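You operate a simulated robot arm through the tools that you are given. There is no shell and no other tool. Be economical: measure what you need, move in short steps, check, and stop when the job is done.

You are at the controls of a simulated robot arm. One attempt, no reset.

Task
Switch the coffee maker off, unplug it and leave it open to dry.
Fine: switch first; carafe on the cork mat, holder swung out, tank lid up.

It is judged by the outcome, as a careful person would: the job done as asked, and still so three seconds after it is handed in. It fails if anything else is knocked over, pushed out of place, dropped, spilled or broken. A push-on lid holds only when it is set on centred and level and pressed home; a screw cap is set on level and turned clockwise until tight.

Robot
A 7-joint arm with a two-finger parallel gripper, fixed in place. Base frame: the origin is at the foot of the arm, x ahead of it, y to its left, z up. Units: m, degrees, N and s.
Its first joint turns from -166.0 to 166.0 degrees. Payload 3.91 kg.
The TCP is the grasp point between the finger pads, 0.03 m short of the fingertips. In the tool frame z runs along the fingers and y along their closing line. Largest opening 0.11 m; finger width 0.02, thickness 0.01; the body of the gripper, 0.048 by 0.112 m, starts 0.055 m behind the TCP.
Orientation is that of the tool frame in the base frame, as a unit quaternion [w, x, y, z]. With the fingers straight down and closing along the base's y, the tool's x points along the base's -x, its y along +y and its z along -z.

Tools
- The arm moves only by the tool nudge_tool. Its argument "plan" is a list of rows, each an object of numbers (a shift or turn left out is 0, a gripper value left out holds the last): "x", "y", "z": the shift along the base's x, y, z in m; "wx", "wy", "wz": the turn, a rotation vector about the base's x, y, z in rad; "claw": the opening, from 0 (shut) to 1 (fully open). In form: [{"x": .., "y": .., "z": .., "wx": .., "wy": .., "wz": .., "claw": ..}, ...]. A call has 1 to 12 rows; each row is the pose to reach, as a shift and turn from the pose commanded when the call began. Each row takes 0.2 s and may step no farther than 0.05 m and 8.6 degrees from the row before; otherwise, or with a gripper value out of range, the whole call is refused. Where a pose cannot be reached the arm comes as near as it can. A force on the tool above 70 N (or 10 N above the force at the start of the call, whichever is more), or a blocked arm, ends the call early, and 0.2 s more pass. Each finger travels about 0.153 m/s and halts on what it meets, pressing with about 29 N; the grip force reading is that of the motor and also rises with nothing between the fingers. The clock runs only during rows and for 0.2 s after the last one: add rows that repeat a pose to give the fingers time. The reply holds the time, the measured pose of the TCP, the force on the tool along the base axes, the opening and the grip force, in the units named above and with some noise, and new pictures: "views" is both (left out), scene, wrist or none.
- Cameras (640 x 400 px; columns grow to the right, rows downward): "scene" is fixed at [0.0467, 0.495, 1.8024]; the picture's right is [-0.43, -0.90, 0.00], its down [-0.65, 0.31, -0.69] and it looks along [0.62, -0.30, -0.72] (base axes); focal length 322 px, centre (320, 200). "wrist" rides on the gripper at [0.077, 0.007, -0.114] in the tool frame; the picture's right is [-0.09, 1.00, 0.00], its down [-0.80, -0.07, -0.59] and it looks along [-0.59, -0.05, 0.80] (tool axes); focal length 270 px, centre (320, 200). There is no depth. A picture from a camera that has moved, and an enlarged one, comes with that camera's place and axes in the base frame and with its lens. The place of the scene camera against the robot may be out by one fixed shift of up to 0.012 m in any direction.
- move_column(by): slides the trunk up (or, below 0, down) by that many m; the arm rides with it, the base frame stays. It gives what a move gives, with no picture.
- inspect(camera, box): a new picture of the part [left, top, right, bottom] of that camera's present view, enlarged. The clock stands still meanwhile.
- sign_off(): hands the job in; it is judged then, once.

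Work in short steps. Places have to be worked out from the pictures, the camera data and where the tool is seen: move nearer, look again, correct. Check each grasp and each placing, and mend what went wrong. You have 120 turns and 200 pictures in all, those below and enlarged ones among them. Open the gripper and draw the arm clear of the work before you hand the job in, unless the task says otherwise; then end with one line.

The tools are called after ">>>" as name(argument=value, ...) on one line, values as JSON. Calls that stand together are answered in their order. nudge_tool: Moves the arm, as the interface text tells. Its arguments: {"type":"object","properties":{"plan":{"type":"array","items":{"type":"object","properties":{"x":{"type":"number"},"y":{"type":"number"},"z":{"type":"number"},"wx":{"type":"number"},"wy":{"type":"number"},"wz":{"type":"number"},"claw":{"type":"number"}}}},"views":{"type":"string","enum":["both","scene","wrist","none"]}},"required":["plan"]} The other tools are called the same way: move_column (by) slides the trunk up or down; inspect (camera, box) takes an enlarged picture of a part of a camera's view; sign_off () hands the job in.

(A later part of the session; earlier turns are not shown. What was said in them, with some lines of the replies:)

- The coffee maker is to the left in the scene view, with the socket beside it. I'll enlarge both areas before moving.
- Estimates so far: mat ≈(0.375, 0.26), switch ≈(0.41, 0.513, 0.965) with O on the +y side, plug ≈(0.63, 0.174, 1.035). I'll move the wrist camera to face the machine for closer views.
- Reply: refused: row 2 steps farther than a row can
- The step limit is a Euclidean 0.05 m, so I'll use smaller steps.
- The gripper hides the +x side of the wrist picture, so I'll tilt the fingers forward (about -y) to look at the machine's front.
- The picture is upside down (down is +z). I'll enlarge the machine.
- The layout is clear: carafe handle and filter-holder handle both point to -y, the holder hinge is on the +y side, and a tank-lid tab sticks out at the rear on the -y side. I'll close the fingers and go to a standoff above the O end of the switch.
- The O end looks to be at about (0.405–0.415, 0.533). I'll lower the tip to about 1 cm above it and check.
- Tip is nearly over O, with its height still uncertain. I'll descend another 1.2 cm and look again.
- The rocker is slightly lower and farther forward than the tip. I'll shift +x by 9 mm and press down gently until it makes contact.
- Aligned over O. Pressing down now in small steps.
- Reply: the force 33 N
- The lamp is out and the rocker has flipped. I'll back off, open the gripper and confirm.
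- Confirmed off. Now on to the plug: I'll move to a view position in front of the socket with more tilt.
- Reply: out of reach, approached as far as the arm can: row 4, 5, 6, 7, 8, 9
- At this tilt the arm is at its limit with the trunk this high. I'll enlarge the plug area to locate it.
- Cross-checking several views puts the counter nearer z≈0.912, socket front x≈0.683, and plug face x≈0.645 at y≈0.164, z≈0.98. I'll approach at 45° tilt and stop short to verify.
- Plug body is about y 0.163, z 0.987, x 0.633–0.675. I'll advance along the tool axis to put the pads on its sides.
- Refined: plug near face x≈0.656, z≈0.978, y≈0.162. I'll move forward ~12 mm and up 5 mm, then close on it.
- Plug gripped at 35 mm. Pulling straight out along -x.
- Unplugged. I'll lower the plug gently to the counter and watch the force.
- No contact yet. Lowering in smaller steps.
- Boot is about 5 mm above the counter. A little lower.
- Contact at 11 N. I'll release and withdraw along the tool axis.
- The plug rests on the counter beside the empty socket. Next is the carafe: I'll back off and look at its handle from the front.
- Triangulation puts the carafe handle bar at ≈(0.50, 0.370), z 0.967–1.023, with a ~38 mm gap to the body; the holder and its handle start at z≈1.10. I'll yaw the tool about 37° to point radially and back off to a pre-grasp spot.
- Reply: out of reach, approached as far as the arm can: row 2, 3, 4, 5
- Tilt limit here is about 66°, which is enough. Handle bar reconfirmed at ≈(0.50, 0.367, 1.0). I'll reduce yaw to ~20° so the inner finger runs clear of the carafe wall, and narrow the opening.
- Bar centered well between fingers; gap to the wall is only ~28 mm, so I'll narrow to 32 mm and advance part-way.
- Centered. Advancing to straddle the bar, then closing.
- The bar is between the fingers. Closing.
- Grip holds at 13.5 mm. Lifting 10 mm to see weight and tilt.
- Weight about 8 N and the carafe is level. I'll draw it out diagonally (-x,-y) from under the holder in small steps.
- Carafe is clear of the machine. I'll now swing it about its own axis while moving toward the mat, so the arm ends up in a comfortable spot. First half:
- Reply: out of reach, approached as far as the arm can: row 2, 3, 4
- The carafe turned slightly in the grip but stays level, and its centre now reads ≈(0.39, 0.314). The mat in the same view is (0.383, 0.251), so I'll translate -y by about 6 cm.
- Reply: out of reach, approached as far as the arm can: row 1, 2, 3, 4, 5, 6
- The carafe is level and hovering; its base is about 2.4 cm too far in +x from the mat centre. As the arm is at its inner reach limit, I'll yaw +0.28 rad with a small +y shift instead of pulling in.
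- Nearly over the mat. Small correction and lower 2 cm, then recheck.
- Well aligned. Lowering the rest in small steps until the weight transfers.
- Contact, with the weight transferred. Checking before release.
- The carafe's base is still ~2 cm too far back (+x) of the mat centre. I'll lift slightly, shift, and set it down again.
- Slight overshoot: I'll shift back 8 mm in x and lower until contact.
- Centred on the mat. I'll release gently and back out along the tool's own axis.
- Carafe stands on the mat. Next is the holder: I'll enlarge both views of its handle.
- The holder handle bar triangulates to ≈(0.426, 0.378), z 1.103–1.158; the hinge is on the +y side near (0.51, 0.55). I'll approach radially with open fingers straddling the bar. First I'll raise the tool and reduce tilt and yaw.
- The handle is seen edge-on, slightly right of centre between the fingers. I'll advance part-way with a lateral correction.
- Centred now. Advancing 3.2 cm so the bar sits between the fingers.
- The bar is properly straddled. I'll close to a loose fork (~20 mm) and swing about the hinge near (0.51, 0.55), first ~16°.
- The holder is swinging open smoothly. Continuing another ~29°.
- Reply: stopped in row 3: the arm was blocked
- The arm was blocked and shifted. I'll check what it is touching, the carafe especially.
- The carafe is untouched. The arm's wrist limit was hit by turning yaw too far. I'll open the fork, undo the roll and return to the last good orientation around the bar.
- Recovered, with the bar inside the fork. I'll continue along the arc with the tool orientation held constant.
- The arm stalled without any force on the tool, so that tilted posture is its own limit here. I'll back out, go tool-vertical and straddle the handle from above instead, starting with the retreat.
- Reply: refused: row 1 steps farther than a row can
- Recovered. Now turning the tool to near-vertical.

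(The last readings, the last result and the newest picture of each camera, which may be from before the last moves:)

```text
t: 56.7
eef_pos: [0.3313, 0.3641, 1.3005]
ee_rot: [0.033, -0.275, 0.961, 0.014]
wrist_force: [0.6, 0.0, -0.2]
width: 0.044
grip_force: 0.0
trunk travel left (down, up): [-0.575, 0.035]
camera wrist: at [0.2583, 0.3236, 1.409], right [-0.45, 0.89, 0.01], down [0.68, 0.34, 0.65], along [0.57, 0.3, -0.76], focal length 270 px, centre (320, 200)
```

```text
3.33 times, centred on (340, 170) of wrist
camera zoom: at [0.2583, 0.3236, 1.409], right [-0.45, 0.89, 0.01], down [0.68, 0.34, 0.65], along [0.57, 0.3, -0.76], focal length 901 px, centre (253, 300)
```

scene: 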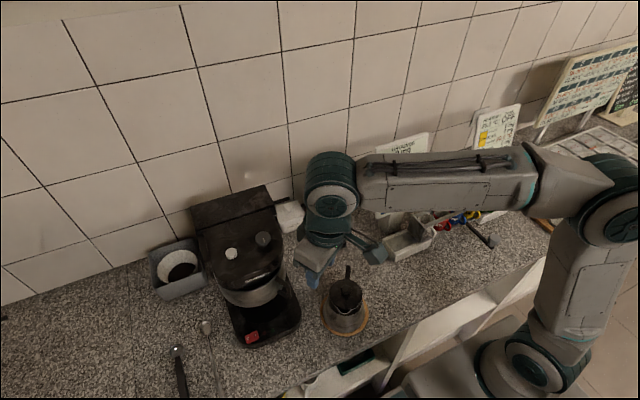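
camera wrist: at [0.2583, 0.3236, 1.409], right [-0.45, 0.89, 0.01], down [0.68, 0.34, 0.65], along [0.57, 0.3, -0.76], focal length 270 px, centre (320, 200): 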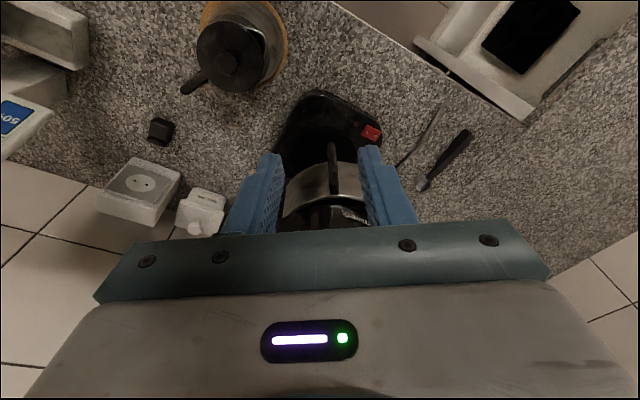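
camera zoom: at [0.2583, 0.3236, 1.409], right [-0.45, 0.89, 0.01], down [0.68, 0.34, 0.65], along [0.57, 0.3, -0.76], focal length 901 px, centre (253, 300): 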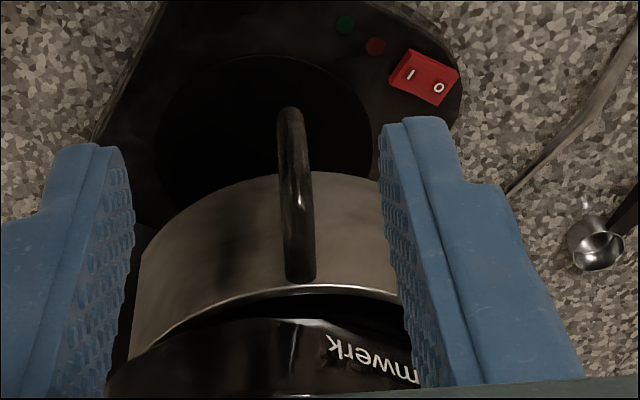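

The bar is at ≈(0.398, 0.414), with the loop plane aligned to the tool yaw. I'll move over it and descend so the fingers straddle it from above.

>>> nudge_tool(plan=[{"x": 0.025, "y": 0.018, "z": -0.02, "claw": 0.4}, {"x": 0.05, "y": 0.036, "z": -0.04}, {"x": 0.068, "y": 0.052, "z": -0.06}, {"x": 0.069, "y": 0.053, "z": -0.085}, {"x": 0.069, "y": 0.053, "z": -0.085}], views="none")

>>> inspect(camera="wrist", box=[240, 100, 420, 235])

>>> inspect(camera="scene", box=[200, 180, 360, 320])

```text
t: 57.9
eef_pos: [0.4034, 0.4162, 1.216]
ee_rot: [0.033, -0.275, 0.961, 0.014]
wrist_force: [-0.1, -0.2, -0.1]
width: 0.0439
grip_force: 0.1
trunk travel left (down, up): [-0.575, 0.035]
```

```text
2.96 times, centred on (330, 168) of wrist
camera zoom: at [0.329, 0.3777, 1.3239], right [-0.45, 0.89, 0.01], down [0.68, 0.34, 0.65], along [0.57, 0.3, -0.76], focal length 801 px, centre (290, 296)
```

zoom: 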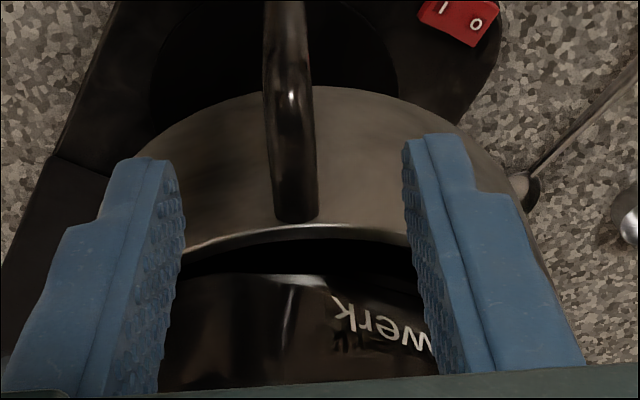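

```text
2.86 times, centred on (280, 250) of scene
camera zoom: at [0.0467, 0.495, 1.8024], right [-0.43, -0.9, 0.0], down [-0.65, 0.31, -0.69], along [0.62, -0.3, -0.72], focal length 919 px, centre (434, 57)
```

zoom: 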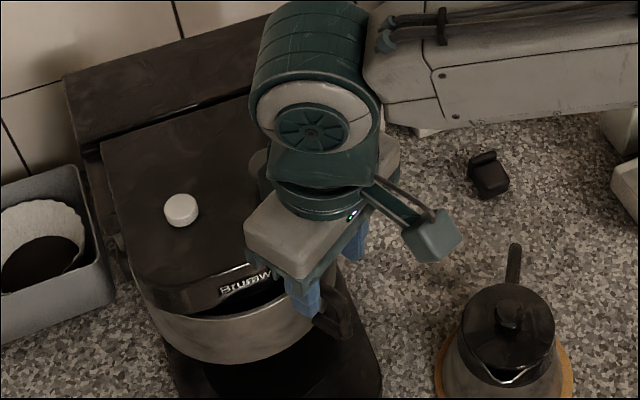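

Alignment good. Descending 5.5 cm to straddle the bar's upper part.

>>> nudge_tool(plan=[{"z": -0.02}, {"z": -0.04}, {"z": -0.058}, {"z": -0.058, "claw": 0.25}, {"z": -0.058}], views="none")

>>> inspect(camera="wrist", box=[240, 100, 420, 235])

>>> inspect(camera="scene", box=[200, 180, 360, 320])

```text
t: 59.1
eef_pos: [0.401, 0.4172, 1.1575]
ee_rot: [0.032, -0.276, 0.961, 0.013]
wrist_force: [0.3, -0.2, -0.2]
width: 0.0274
grip_force: 0.0
trunk travel left (down, up): [-0.575, 0.035]
```

```text
2.96 times, centred on (330, 168) of wrist
camera zoom: at [0.3278, 0.3771, 1.266], right [-0.45, 0.89, 0.01], down [0.68, 0.34, 0.65], along [0.57, 0.3, -0.76], focal length 801 px, centre (290, 296)
```

zoom: 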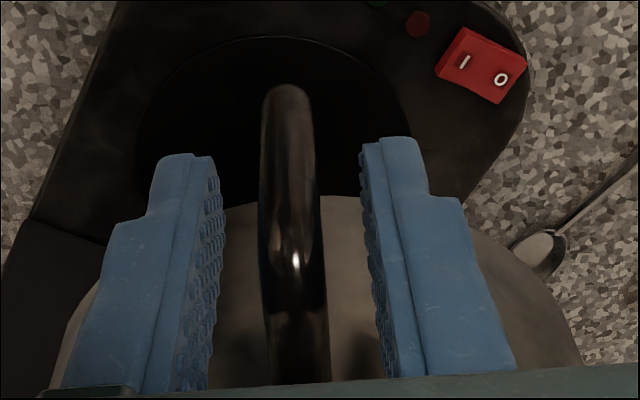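

```text
2.86 times, centred on (280, 250) of scene
camera zoom: at [0.0467, 0.495, 1.8024], right [-0.43, -0.9, 0.0], down [-0.65, 0.31, -0.69], along [0.62, -0.3, -0.72], focal length 919 px, centre (434, 57)
```

zoom: 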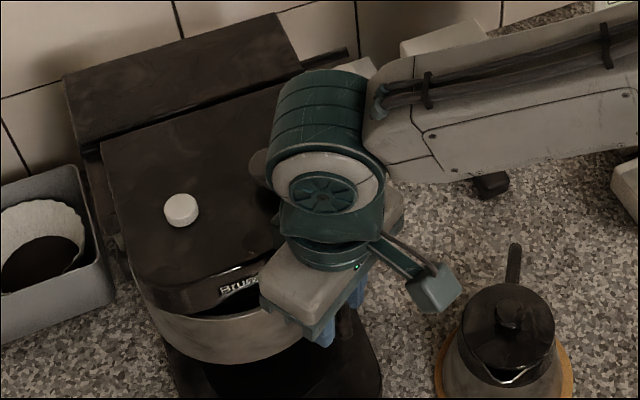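

Straddled from above. Swinging another ~20° along the arc with matching yaw.

>>> nudge_tool(plan=[{"x": -0.0151, "y": 0.014, "wz": -0.12}, {"x": -0.0285, "y": 0.0297, "wz": -0.24}, {"x": -0.0398, "y": 0.0469, "wz": -0.36}, {"x": -0.0398, "y": 0.0469, "wz": -0.36}], views="none")

>>> inspect(camera="wrist", box=[240, 100, 420, 235])

>>> inspect(camera="scene", box=[180, 180, 380, 350])

```text
t: 60.1
eef_pos: [0.3619, 0.4629, 1.1571]
ee_rot: [0.035, -0.098, 0.994, 0.008]
wrist_force: [-0.2, -0.9, 0.1]
width: 0.0276
grip_force: 0.1
trunk travel left (down, up): [-0.575, 0.035]
```

```text
2.96 times, centred on (330, 168) of wrist
camera zoom: at [0.2791, 0.4534, 1.2661], right [-0.11, 0.99, 0.01], down [0.76, 0.07, 0.65], along [0.64, 0.08, -0.76], focal length 801 px, centre (290, 296)
```

zoom: 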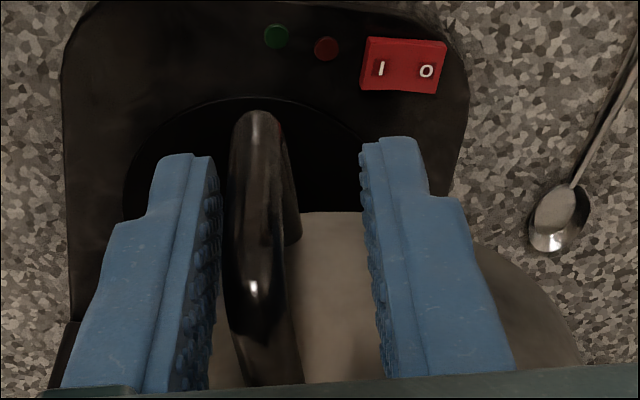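

```text
2.35 times, centred on (280, 265) of scene
camera zoom: at [0.0467, 0.495, 1.8024], right [-0.43, -0.9, 0.0], down [-0.65, 0.31, -0.69], along [0.62, -0.3, -0.72], focal length 757 px, centre (414, 47)
```

zoom: 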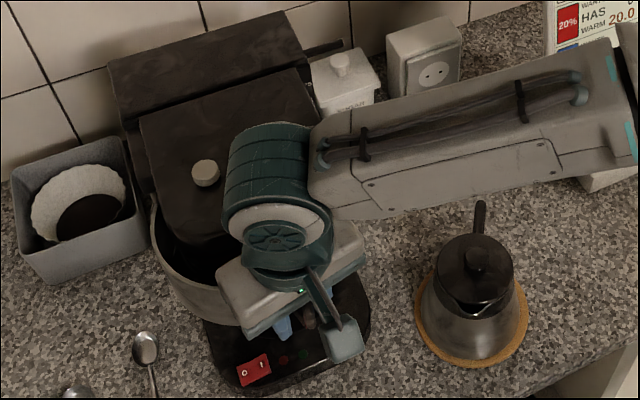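

Swing follows well. Continuing ~27° more.

>>> nudge_tool(plan=[{"x": -0.007, "y": 0.0183, "wz": -0.12}, {"x": -0.0134, "y": 0.0377, "wz": -0.24}, {"x": -0.0172, "y": 0.0578, "wz": -0.36}, {"x": -0.0195, "y": 0.0782, "wz": -0.48}, {"x": -0.0195, "y": 0.0782, "wz": -0.48}], views="none")

>>> inspect(camera="wrist", box=[240, 100, 420, 235])

>>> inspect(camera="scene", box=[160, 180, 360, 350])

```text
t: 61.3
eef_pos: [0.3419, 0.5407, 1.1579]
ee_rot: [0.035, 0.141, 0.989, 0.0]
wrist_force: [0.2, 0.3, -0.3]
width: 0.0274
grip_force: 0.0
trunk travel left (down, up): [-0.575, 0.035]
```

```text
2.96 times, centred on (330, 168) of wrist
camera zoom: at [0.2634, 0.571, 1.2662], right [0.36, 0.93, 0.01], down [0.71, -0.28, 0.65], along [0.61, -0.22, -0.76], focal length 801 px, centre (290, 296)
```

zoom: 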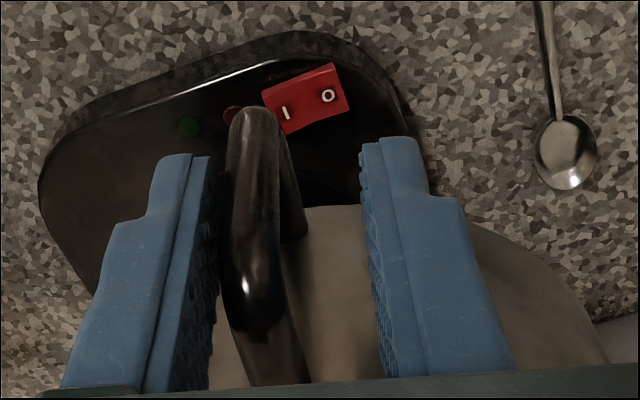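

```text
2.35 times, centred on (260, 265) of scene
camera zoom: at [0.0467, 0.495, 1.8024], right [-0.43, -0.9, 0.0], down [-0.65, 0.31, -0.69], along [0.62, -0.3, -0.72], focal length 757 px, centre (461, 47)
```

zoom: 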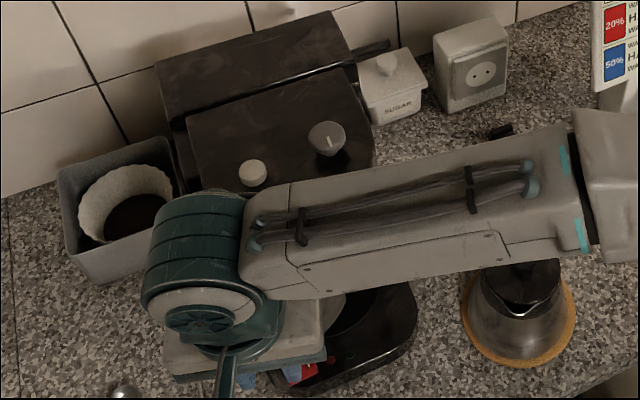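

About 60° open. Going ~20° further and watching force for the end stop.

>>> nudge_tool(plan=[{"x": 0.0005, "y": 0.0202, "wz": -0.12}, {"x": 0.003, "y": 0.0402, "wz": -0.24}, {"x": 0.008, "y": 0.0598, "wz": -0.36}, {"x": 0.008, "y": 0.0598, "wz": -0.36}], views="none")

>>> inspect(camera="wrist", box=[240, 100, 420, 235])

```text
t: 62.3
eef_pos: [0.3496, 0.5999, 1.1576]
ee_rot: [0.034, 0.315, 0.948, -0.006]
wrist_force: [0.7, 0.1, -0.3]
width: 0.0276
grip_force: 0.1
trunk travel left (down, up): [-0.575, 0.035]
```

```text
2.96 times, centred on (330, 168) of wrist
camera zoom: at [0.2867, 0.6564, 1.266], right [0.67, 0.75, 0.01], down [0.56, -0.51, 0.65], along [0.49, -0.42, -0.76], focal length 801 px, centre (290, 296)
```

zoom: 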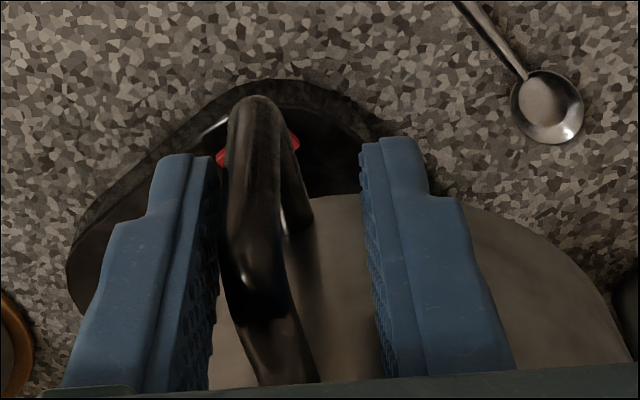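

About 80° open. A final ~11°, then lift straight out.

>>> nudge_tool(plan=[{"x": 0.007, "y": 0.0188, "wz": -0.12}, {"x": 0.013, "y": 0.0309, "wz": -0.2}, {"x": 0.013, "y": 0.0309, "wz": -0.2}], views="none")

>>> nudge_tool(plan=[{"x": 0.001, "y": -0.004, "claw": 0.4}, {"x": 0.001, "y": -0.004, "claw": 0.4}, {"x": 0.001, "y": -0.004, "z": 0.04}, {"x": 0.001, "y": -0.004, "z": 0.08}, {"x": -0.02, "y": -0.02, "z": 0.12}, {"x": -0.05, "y": -0.04, "z": 0.15}, {"x": -0.07, "y": -0.07, "z": 0.18}, {"x": -0.07, "y": -0.07, "z": 0.18}])

```text
t: 63.1
eef_pos: [0.36, 0.6242, 1.1546]
ee_rot: [0.034, 0.409, 0.912, -0.012]
wrist_force: [0.5, 0.3, 0.3]
width: 0.0276
grip_force: 0.0
out of reach, approached as far as the arm can: row 2, 3
trunk travel left (down, up): [-0.575, 0.035]
```

```text
t: 64.9
eef_pos: [0.2902, 0.5576, 1.3337]
ee_rot: [0.033, 0.408, 0.912, -0.012]
wrist_force: [-1.1, 1.2, -0.9]
width: 0.0439
grip_force: 0.1
out of reach, approached as far as the arm can: row 3, 4, 5, 6
trunk travel left (down, up): [-0.575, 0.035]
camera wrist: at [0.2402, 0.6258, 1.4423], right [0.8, 0.6, 0.01], down [0.45, -0.61, 0.65], along [0.4, -0.52, -0.76], focal length 270 px, centre (320, 200)
```

scene: 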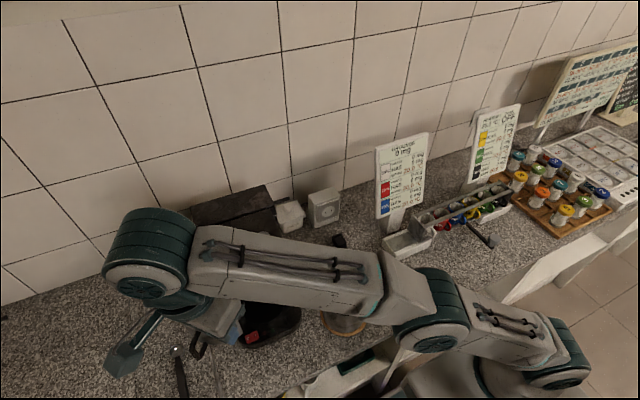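
wrist: 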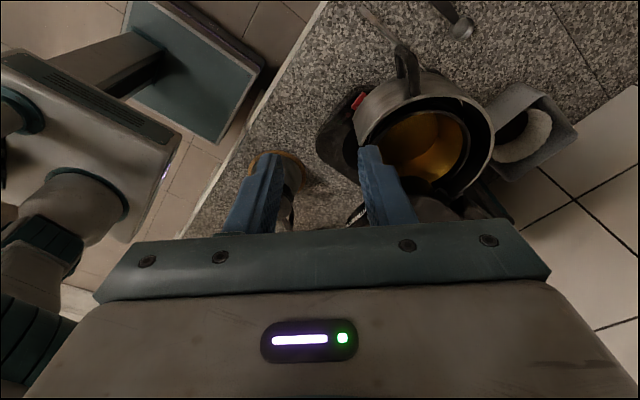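

The holder is swung fully out. I'll unwind the yaw, move away, and look at the tank lid.

>>> nudge_tool(plan=[{"y": -0.02, "wz": 0.14}, {"y": -0.05, "wz": 0.28}, {"y": -0.09, "wz": 0.42}, {"y": -0.13, "wz": 0.56}, {"y": -0.17, "wz": 0.7}, {"y": -0.21, "wz": 0.84}, {"y": -0.24, "wz": 0.98}, {"y": -0.24, "wz": 0.98}], views="scene")

>>> inspect(camera="scene", box=[150, 170, 310, 290])

>>> inspect(camera="scene", box=[190, 180, 300, 240])

```text
t: 66.7
eef_pos: [0.2889, 0.3135, 1.3347]
ee_rot: [0.034, -0.07, 0.997, 0.007]
wrist_force: [-0.5, -0.5, 0.2]
width: 0.0441
grip_force: 0.0
trunk travel left (down, up): [-0.575, 0.035]
```

scene: 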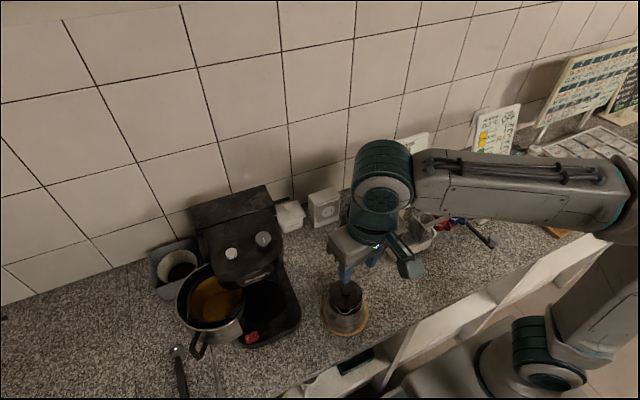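

```text
3.33 times, centred on (230, 230) of scene
camera zoom: at [0.0467, 0.495, 1.8024], right [-0.43, -0.9, 0.0], down [-0.65, 0.31, -0.69], along [0.62, -0.3, -0.72], focal length 1072 px, centre (620, 100)
```

zoom: 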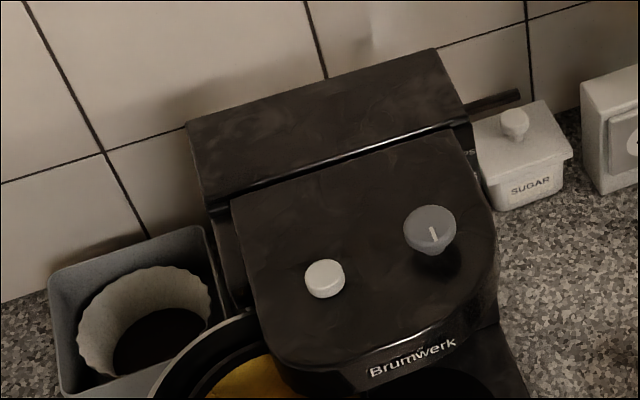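

```text
5.82 times, centred on (245, 210) of scene
camera zoom: at [0.0467, 0.495, 1.8024], right [-0.43, -0.9, 0.0], down [-0.65, 0.31, -0.69], along [0.62, -0.3, -0.72], focal length 1872 px, centre (756, 142)
```

zoom: 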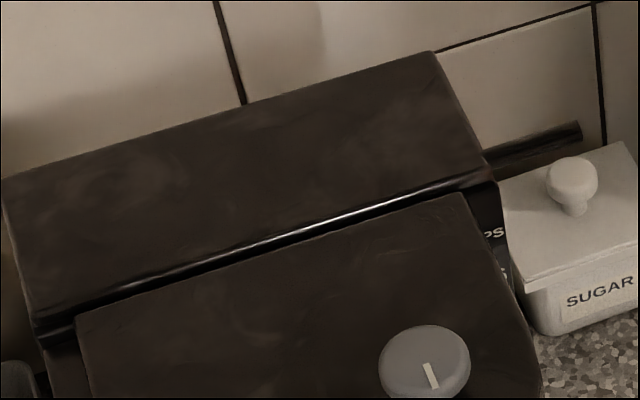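

The tank lid's tab runs along y at ≈(0.60, 0.313–0.357, 1.204) near the lid's front, and the hinge must be at the rear. I'll hook it from below with closed, tilted fingers; first I'll set orientation (yaw ~29°, tilt ~50°) at a standoff.

>>> nudge_tool(plan=[{"wz": 0.12, "claw": 0}, {"wz": 0.24, "x": 0.03}, {"wz": 0.36, "x": 0.06, "y": -0.01}, {"wz": 0.36, "x": 0.1, "y": -0.02}, {"wz": 0.36, "x": 0.13, "y": -0.03}, {"wz": 0.36, "x": 0.13, "y": -0.03}], views="none")

>>> nudge_tool(plan=[{"wx": 0.064, "wy": -0.117}, {"wx": 0.128, "wy": -0.234, "x": 0.02}, {"wx": 0.192, "wy": -0.351, "x": 0.04, "z": -0.02}, {"wx": 0.256, "wy": -0.468, "x": 0.06, "z": -0.04}, {"wx": 0.32, "wy": -0.585, "x": 0.07, "z": -0.06}, {"wx": 0.3836, "wy": -0.702, "x": 0.08, "z": -0.08}, {"wx": 0.3836, "wy": -0.702, "x": 0.08, "z": -0.08}])

>>> inspect(camera="wrist", box=[200, 30, 460, 220])

```text
t: 68.1
eef_pos: [0.4209, 0.284, 1.3361]
ee_rot: [0.033, -0.247, 0.968, 0.013]
wrist_force: [0.5, -0.3, -0.8]
width: 0.0
grip_force: 29.1
trunk travel left (down, up): [-0.575, 0.035]
```

```text
t: 69.7
eef_pos: [0.5, 0.2862, 1.2539]
ee_rot: [0.408, -0.225, 0.878, 0.108]
wrist_force: [0.2, 0.0, -0.4]
width: 0.0
grip_force: 28.9
trunk travel left (down, up): [-0.575, 0.035]
camera wrist: at [0.3791, 0.2265, 1.2692], right [-0.43, 0.9, 0.07], down [0.09, -0.04, 1.0], along [0.9, 0.44, -0.06], focal length 270 px, centre (320, 200)
```

scene: 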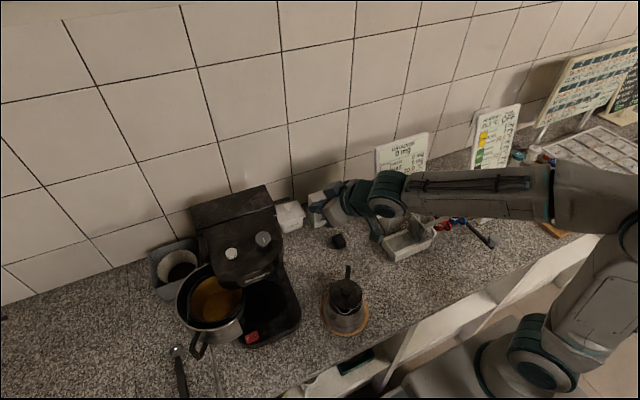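
wrist: 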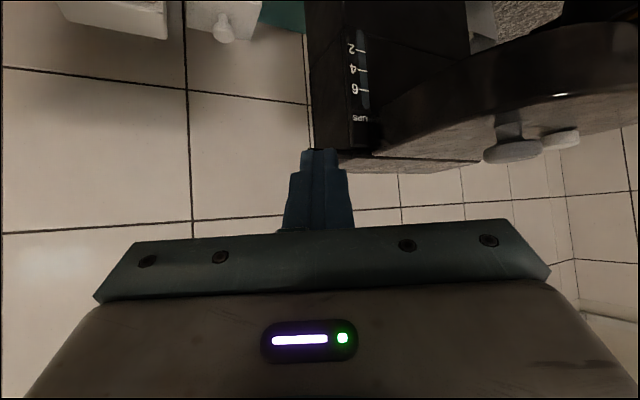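

```text
2.11 times, centred on (330, 125) of wrist
camera zoom: at [0.3791, 0.2265, 1.2692], right [-0.43, 0.9, 0.07], down [0.09, -0.04, 1.0], along [0.9, 0.44, -0.06], focal length 569 px, centre (299, 358)
```

zoom: 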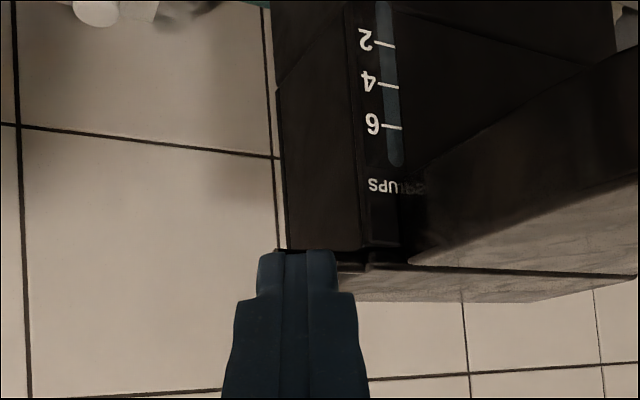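

The fingers hide the tab. I'll move -y and lower a bit to see it.

>>> nudge_tool(plan=[{"y": -0.03, "z": -0.025}, {"y": -0.06, "z": -0.06}, {"y": -0.06, "z": -0.06}], views="none")

>>> inspect(camera="wrist", box=[240, 60, 460, 220])

```text
t: 70.5
eef_pos: [0.4996, 0.2232, 1.1948]
ee_rot: [0.407, -0.225, 0.878, 0.108]
wrist_force: [-0.2, 0.1, 1.0]
width: 0.0001
grip_force: 29.2
trunk travel left (down, up): [-0.575, 0.035]
```

```text
2.50 times, centred on (350, 140) of wrist
camera zoom: at [0.3772, 0.164, 1.2099], right [-0.43, 0.9, 0.07], down [0.09, -0.04, 1.0], along [0.9, 0.44, -0.07], focal length 676 px, centre (245, 350)
```

zoom: 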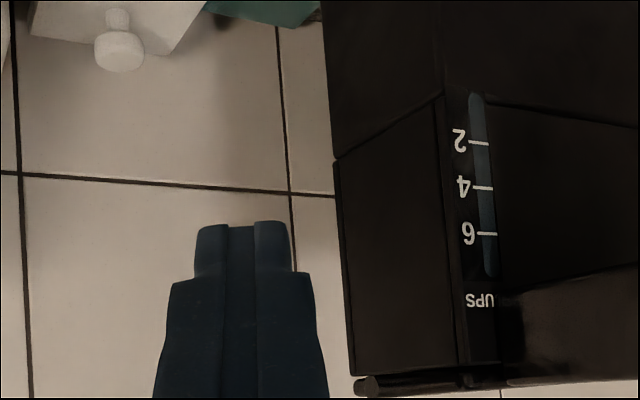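

Tab clearly seen now: a rod ~9 mm thick at x≈0.59, z≈1.209, y 0.313–0.365. I'll bring the fingertips beneath it.

>>> nudge_tool(plan=[{"x": 0.015, "y": 0.035, "z": -0.012}, {"x": 0.03, "y": 0.07, "z": -0.016}, {"x": 0.05, "y": 0.085, "z": -0.016}, {"x": 0.07, "y": 0.097, "z": -0.012}, {"x": 0.07, "y": 0.097, "z": -0.012}])

>>> inspect(camera="wrist", box=[240, 100, 440, 225])

>>> inspect(camera="scene", box=[220, 170, 350, 250])

```text
t: 71.7
eef_pos: [0.5688, 0.3211, 1.1815]
ee_rot: [0.408, -0.225, 0.878, 0.108]
wrist_force: [-1.0, 0.0, -0.8]
width: 0.0
grip_force: 29.0
trunk travel left (down, up): [-0.575, 0.035]
camera wrist: at [0.4469, 0.2622, 1.1968], right [-0.43, 0.9, 0.07], down [0.09, -0.04, 1.0], along [0.9, 0.44, -0.07], focal length 270 px, centre (320, 200)
```

scene: 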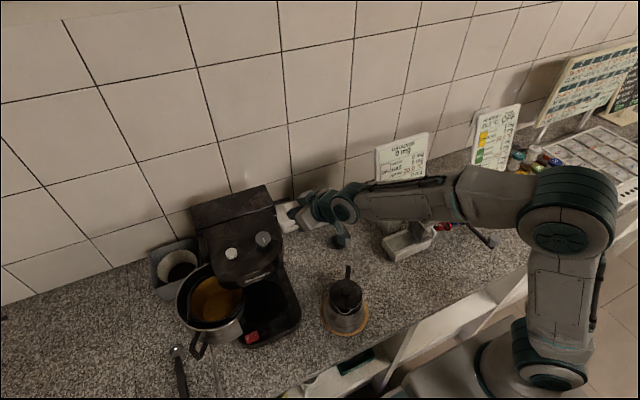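
wrist: 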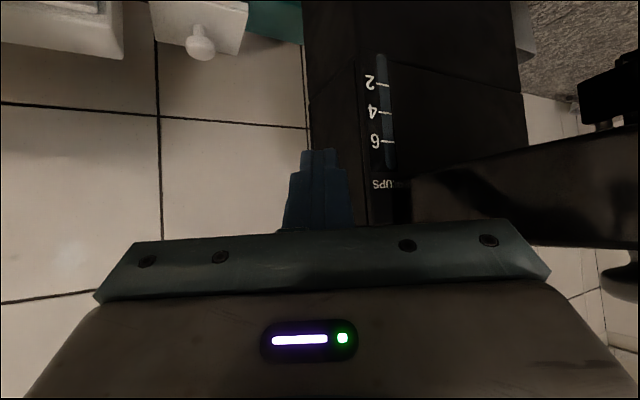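

```text
3.20 times, centred on (340, 162) of wrist
camera zoom: at [0.4469, 0.2622, 1.1968], right [-0.43, 0.9, 0.07], down [0.09, -0.04, 1.0], along [0.9, 0.44, -0.07], focal length 865 px, centre (256, 320)
```

zoom: 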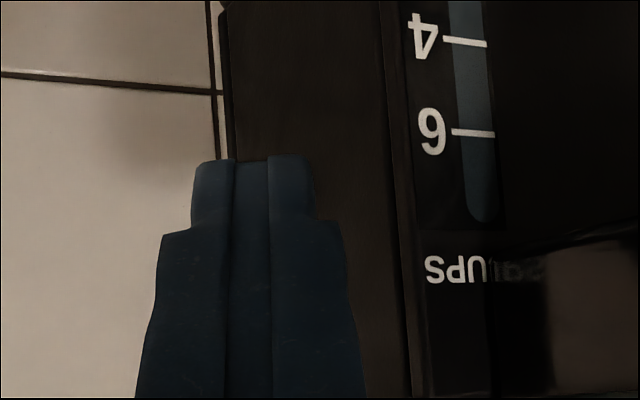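

```text
4.92 times, centred on (285, 210) of scene
camera zoom: at [0.0467, 0.495, 1.8024], right [-0.43, -0.9, 0.0], down [-0.65, 0.31, -0.69], along [0.62, -0.3, -0.72], focal length 1584 px, centre (492, 151)
```

zoom: 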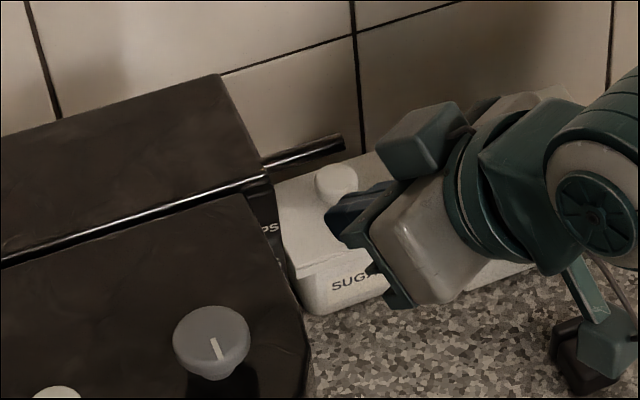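

The tip is below the rod. I'll nudge +x/+y slightly, then raise to contact and lift.

>>> nudge_tool(plan=[{"x": 0.009, "y": 0.007}, {"x": 0.009, "y": 0.007, "z": 0.012}, {"x": 0.009, "y": 0.007, "z": 0.022}, {"x": 0.009, "y": 0.007, "z": 0.03}, {"x": 0.009, "y": 0.007, "z": 0.03}], views="none")

>>> inspect(camera="scene", box=[180, 160, 340, 260])

```text
t: 72.9
eef_pos: [0.5807, 0.3292, 1.2132]
ee_rot: [0.408, -0.225, 0.878, 0.108]
wrist_force: [-1.2, -1.1, -0.4]
width: 0.0003
grip_force: 29.2
trunk travel left (down, up): [-0.575, 0.035]
```

```text
4.00 times, centred on (260, 210) of scene
camera zoom: at [0.0467, 0.495, 1.8024], right [-0.43, -0.9, 0.0], down [-0.65, 0.31, -0.69], along [0.62, -0.3, -0.72], focal length 1287 px, centre (560, 160)
```

zoom: 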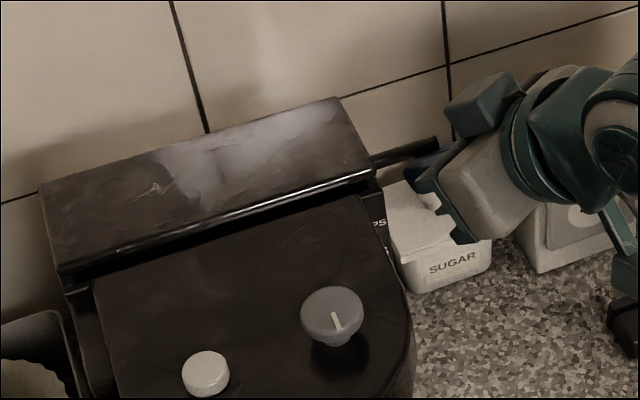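

The lid is lifting. I'll continue along the hinge arc (up, then back).

>>> nudge_tool(plan=[{"x": 0.004, "z": 0.016}, {"x": 0.0137, "z": 0.035}, {"x": 0.028, "z": 0.05}, {"x": 0.028, "z": 0.05}], views="none")

>>> inspect(camera="scene", box=[180, 140, 340, 260])

```text
t: 73.9
eef_pos: [0.6088, 0.3277, 1.2636]
ee_rot: [0.407, -0.226, 0.878, 0.109]
wrist_force: [0.3, 0.4, -0.3]
width: 0.0
grip_force: 29.3
trunk travel left (down, up): [-0.575, 0.035]
```

```text
3.33 times, centred on (260, 200) of scene
camera zoom: at [0.0467, 0.495, 1.8024], right [-0.43, -0.9, 0.0], down [-0.65, 0.31, -0.69], along [0.62, -0.3, -0.72], focal length 1072 px, centre (520, 200)
```

zoom: 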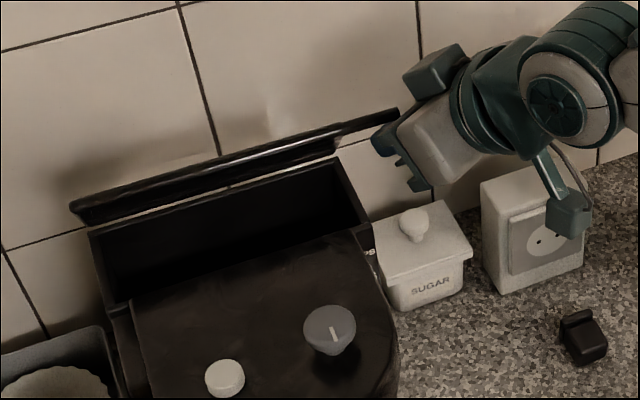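

Lid at about 50°. Continuing past vertical.

>>> nudge_tool(plan=[{"x": 0.0176, "z": 0.0112}, {"x": 0.0375, "z": 0.0175}, {"x": 0.055, "z": 0.0184}, {"x": 0.055, "z": 0.0184}], views="wrist")

>>> inspect(camera="scene", box=[180, 140, 340, 260])

```text
t: 74.9
eef_pos: [0.6636, 0.3282, 1.2813]
ee_rot: [0.405, -0.226, 0.879, 0.108]
wrist_force: [-2.1, -0.9, -8.3]
width: 0.0
grip_force: 29.0
trunk travel left (down, up): [-0.575, 0.035]
camera wrist: at [0.5418, 0.2687, 1.296], right [-0.43, 0.9, 0.07], down [0.09, -0.04, 0.99], along [0.9, 0.44, -0.07], focal length 270 px, centre (320, 200)
```

wrist: 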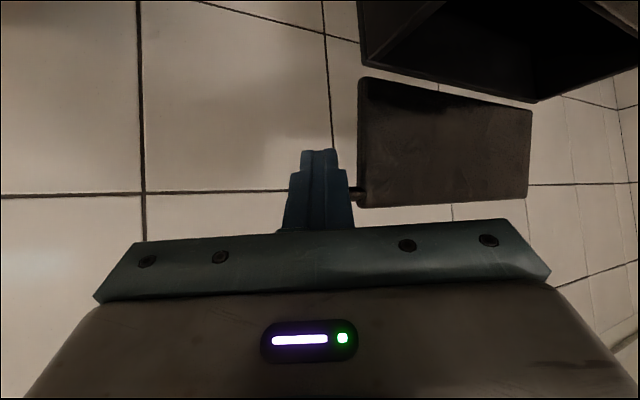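

```text
3.33 times, centred on (260, 200) of scene
camera zoom: at [0.0467, 0.495, 1.8024], right [-0.43, -0.9, 0.0], down [-0.65, 0.31, -0.69], along [0.62, -0.3, -0.72], focal length 1072 px, centre (520, 200)
```

zoom: 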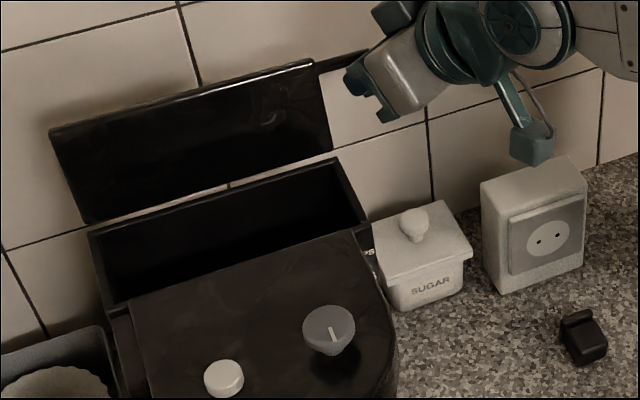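

The lid is about vertical. I'll push a little further back to find its stop.

>>> nudge_tool(plan=[{"x": 0.007, "z": -0.004}, {"x": 0.014, "z": -0.008}, {"x": 0.014, "z": -0.008}], views="wrist")

>>> inspect(camera="scene", box=[180, 140, 340, 260])

```text
t: 75.7
eef_pos: [0.6782, 0.3295, 1.2754]
ee_rot: [0.409, -0.226, 0.878, 0.109]
wrist_force: [-0.7, 0.0, -0.1]
width: 0.0
grip_force: 29.2
trunk travel left (down, up): [-0.575, 0.035]
camera wrist: at [0.5555, 0.2694, 1.2893], right [-0.43, 0.9, 0.07], down [0.09, -0.04, 1.0], along [0.9, 0.44, -0.06], focal length 270 px, centre (320, 200)
```

wrist: 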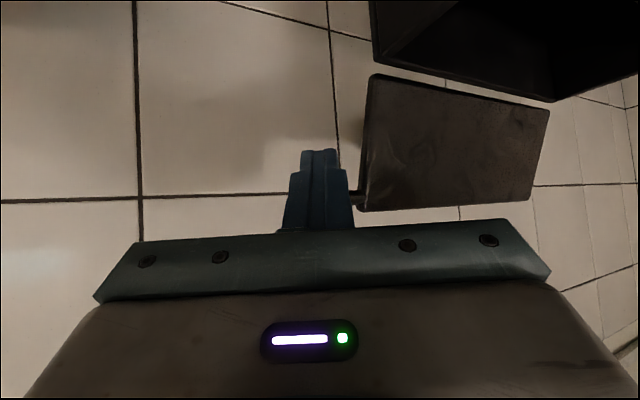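

```text
3.33 times, centred on (260, 200) of scene
camera zoom: at [0.0467, 0.495, 1.8024], right [-0.43, -0.9, 0.0], down [-0.65, 0.31, -0.69], along [0.62, -0.3, -0.72], focal length 1072 px, centre (520, 200)
```

zoom: 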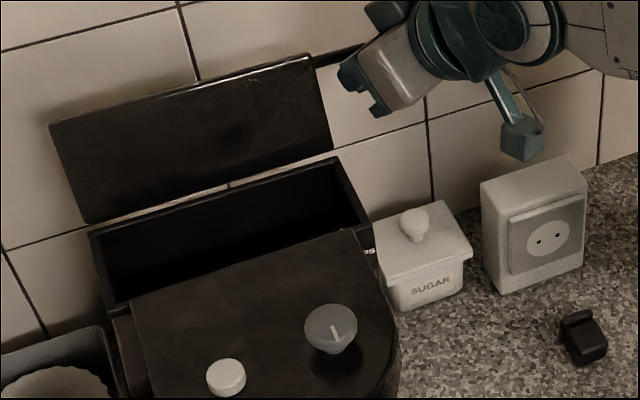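

Still moving freely. A bit more.

>>> nudge_tool(plan=[{"x": 0.008, "z": -0.004}, {"x": 0.016, "z": -0.008}, {"x": 0.016, "z": -0.008}], views="none")

>>> inspect(camera="scene", box=[180, 140, 340, 260])

```text
t: 76.5
eef_pos: [0.6939, 0.3277, 1.2644]
ee_rot: [0.406, -0.226, 0.879, 0.108]
wrist_force: [-2.8, -0.9, -6.1]
width: 0.0
grip_force: 28.9
trunk travel left (down, up): [-0.575, 0.035]
```

```text
3.33 times, centred on (260, 200) of scene
camera zoom: at [0.0467, 0.495, 1.8024], right [-0.43, -0.9, 0.0], down [-0.65, 0.31, -0.69], along [0.62, -0.3, -0.72], focal length 1072 px, centre (520, 200)
```

zoom: 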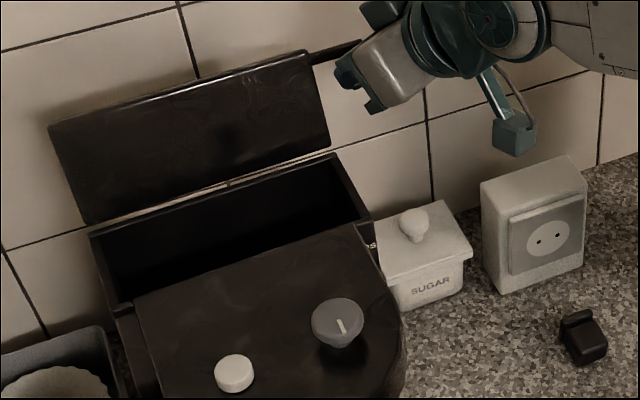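

The machine itself has begun to shift slightly, so the lid is at its stop. Backing off at once.

>>> nudge_tool(plan=[{"x": -0.01, "z": 0.004}, {"x": -0.02, "z": 0.008}, {"x": -0.02, "z": 0.008}], views="wrist")

>>> inspect(camera="scene", box=[180, 140, 340, 260])

```text
t: 77.3
eef_pos: [0.6745, 0.3296, 1.2724]
ee_rot: [0.408, -0.225, 0.878, 0.109]
wrist_force: [0.2, -0.5, 0.2]
width: 0.0
grip_force: 28.8
trunk travel left (down, up): [-0.575, 0.035]
camera wrist: at [0.5517, 0.2698, 1.2881], right [-0.43, 0.9, 0.07], down [0.09, -0.04, 1.0], along [0.9, 0.44, -0.06], focal length 270 px, centre (320, 200)
```

wrist: 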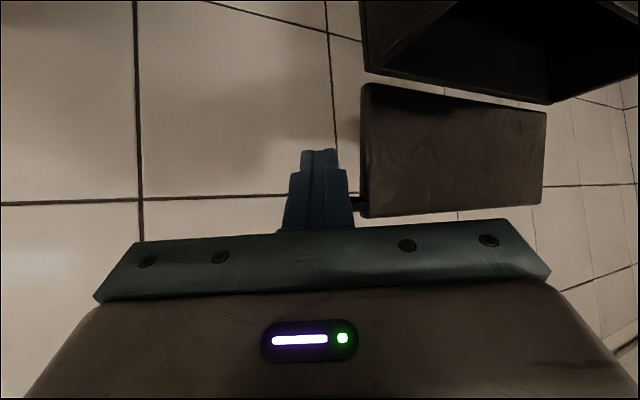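

```text
3.33 times, centred on (260, 200) of scene
camera zoom: at [0.0467, 0.495, 1.8024], right [-0.43, -0.9, 0.0], down [-0.65, 0.31, -0.69], along [0.62, -0.3, -0.72], focal length 1072 px, centre (520, 200)
```

zoom: 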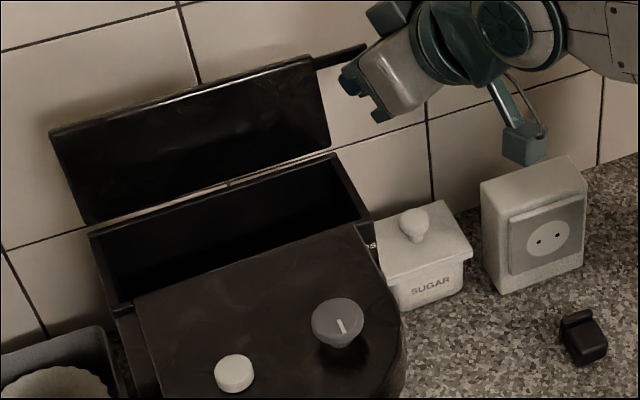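

Force is zero now. I'll retreat further and check that the lid stands on its own.

>>> nudge_tool(plan=[{"x": -0.03, "y": -0.015}, {"x": -0.06, "y": -0.04, "z": 0.01}, {"x": -0.09, "y": -0.07, "z": 0.03}, {"x": -0.12, "y": -0.1, "z": 0.05}, {"x": -0.16, "y": -0.12, "z": 0.06}, {"x": -0.2, "y": -0.13, "z": 0.06}, {"x": -0.2, "y": -0.13, "z": 0.06}])

>>> inspect(camera="scene", box=[140, 170, 380, 360])

>>> inspect(camera="scene", box=[180, 140, 340, 260])

```text
t: 78.9
eef_pos: [0.4726, 0.2002, 1.3315]
ee_rot: [0.408, -0.224, 0.879, 0.108]
wrist_force: [0.3, -0.1, 0.2]
width: 0.0
grip_force: 28.9
trunk travel left (down, up): [-0.575, 0.035]
camera wrist: at [0.351, 0.1402, 1.3472], right [-0.43, 0.9, 0.07], down [0.09, -0.04, 0.99], along [0.9, 0.44, -0.07], focal length 270 px, centre (320, 200)
```

scene: 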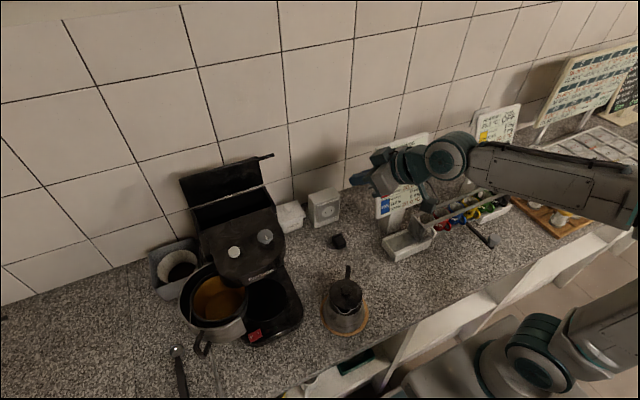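
wrist: 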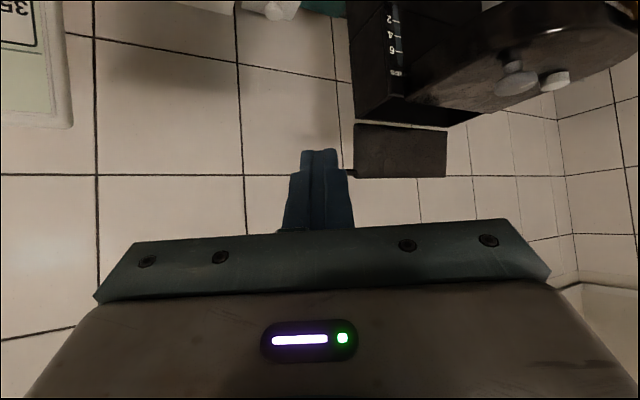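

```text
2.11 times, centred on (260, 265) of scene
camera zoom: at [0.0467, 0.495, 1.8024], right [-0.43, -0.9, 0.0], down [-0.65, 0.31, -0.69], along [0.62, -0.3, -0.72], focal length 677 px, centre (446, 63)
```

zoom: 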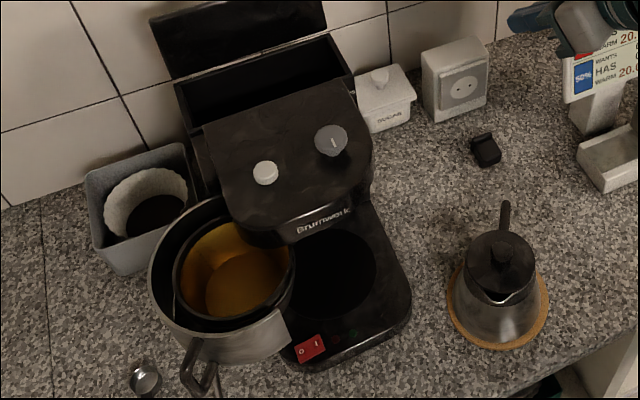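

```text
3.33 times, centred on (260, 200) of scene
camera zoom: at [0.0467, 0.495, 1.8024], right [-0.43, -0.9, 0.0], down [-0.65, 0.31, -0.69], along [0.62, -0.3, -0.72], focal length 1072 px, centre (520, 200)
```

zoom: 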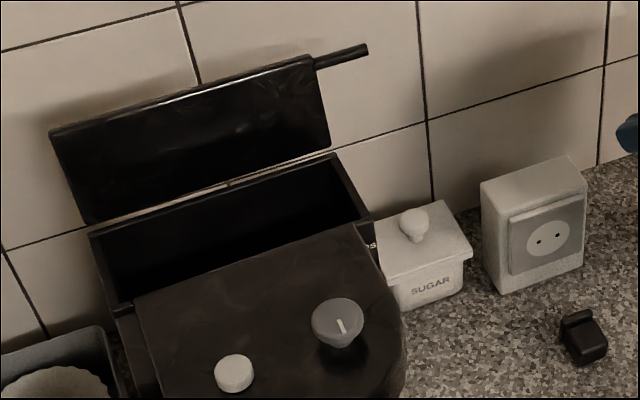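

Everything stands: lid up, holder out, carafe on the mat, plug out, rocker at O; the machine shifted only about 6 mm. I'll open the gripper, draw the arm clear and do a last check.

>>> nudge_tool(plan=[{"x": -0.03, "y": -0.01, "z": 0.03, "claw": 0.8}, {"x": -0.06, "y": -0.02, "z": 0.06}, {"x": -0.09, "y": -0.03, "z": 0.09}, {"x": -0.09, "y": -0.03, "z": 0.09}, {"x": -0.09, "y": -0.03, "z": 0.09}, {"x": -0.09, "y": -0.03, "z": 0.09}], views="scene")

>>> inspect(camera="scene", box=[140, 140, 380, 360])

```text
t: 80.3
eef_pos: [0.3815, 0.1707, 1.4234]
ee_rot: [0.407, -0.225, 0.878, 0.109]
wrist_force: [0.2, 0.5, -0.6]
width: 0.0879
grip_force: 0.0
trunk travel left (down, up): [-0.575, 0.035]
```

scene: 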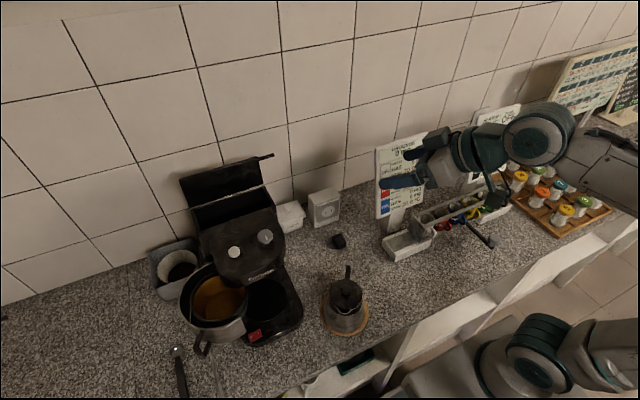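

```text
1.82 times, centred on (260, 250) of scene
camera zoom: at [0.0467, 0.495, 1.8024], right [-0.43, -0.9, 0.0], down [-0.65, 0.31, -0.69], along [0.62, -0.3, -0.72], focal length 585 px, centre (429, 109)
```

zoom: 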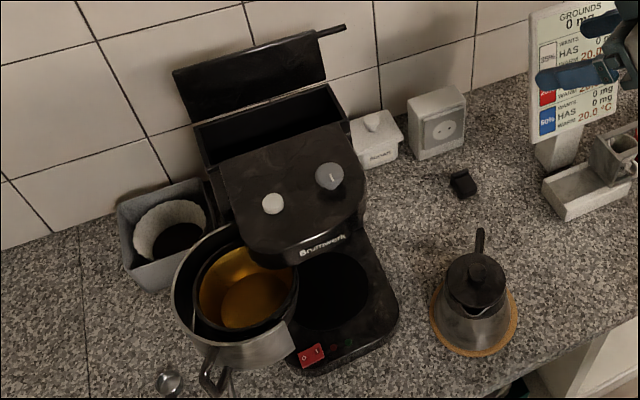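

All the required conditions hold in the final view and the arm is clear with the gripper open. Handing in.

>>> sign_off()

```text
The job is handed in.
```

The coffee maker is switched off and unplugged, with the carafe on the cork mat, the holder swung out and the tank lid up. While raising the lid I nudged the machine about 6 mm out of place and left it there.
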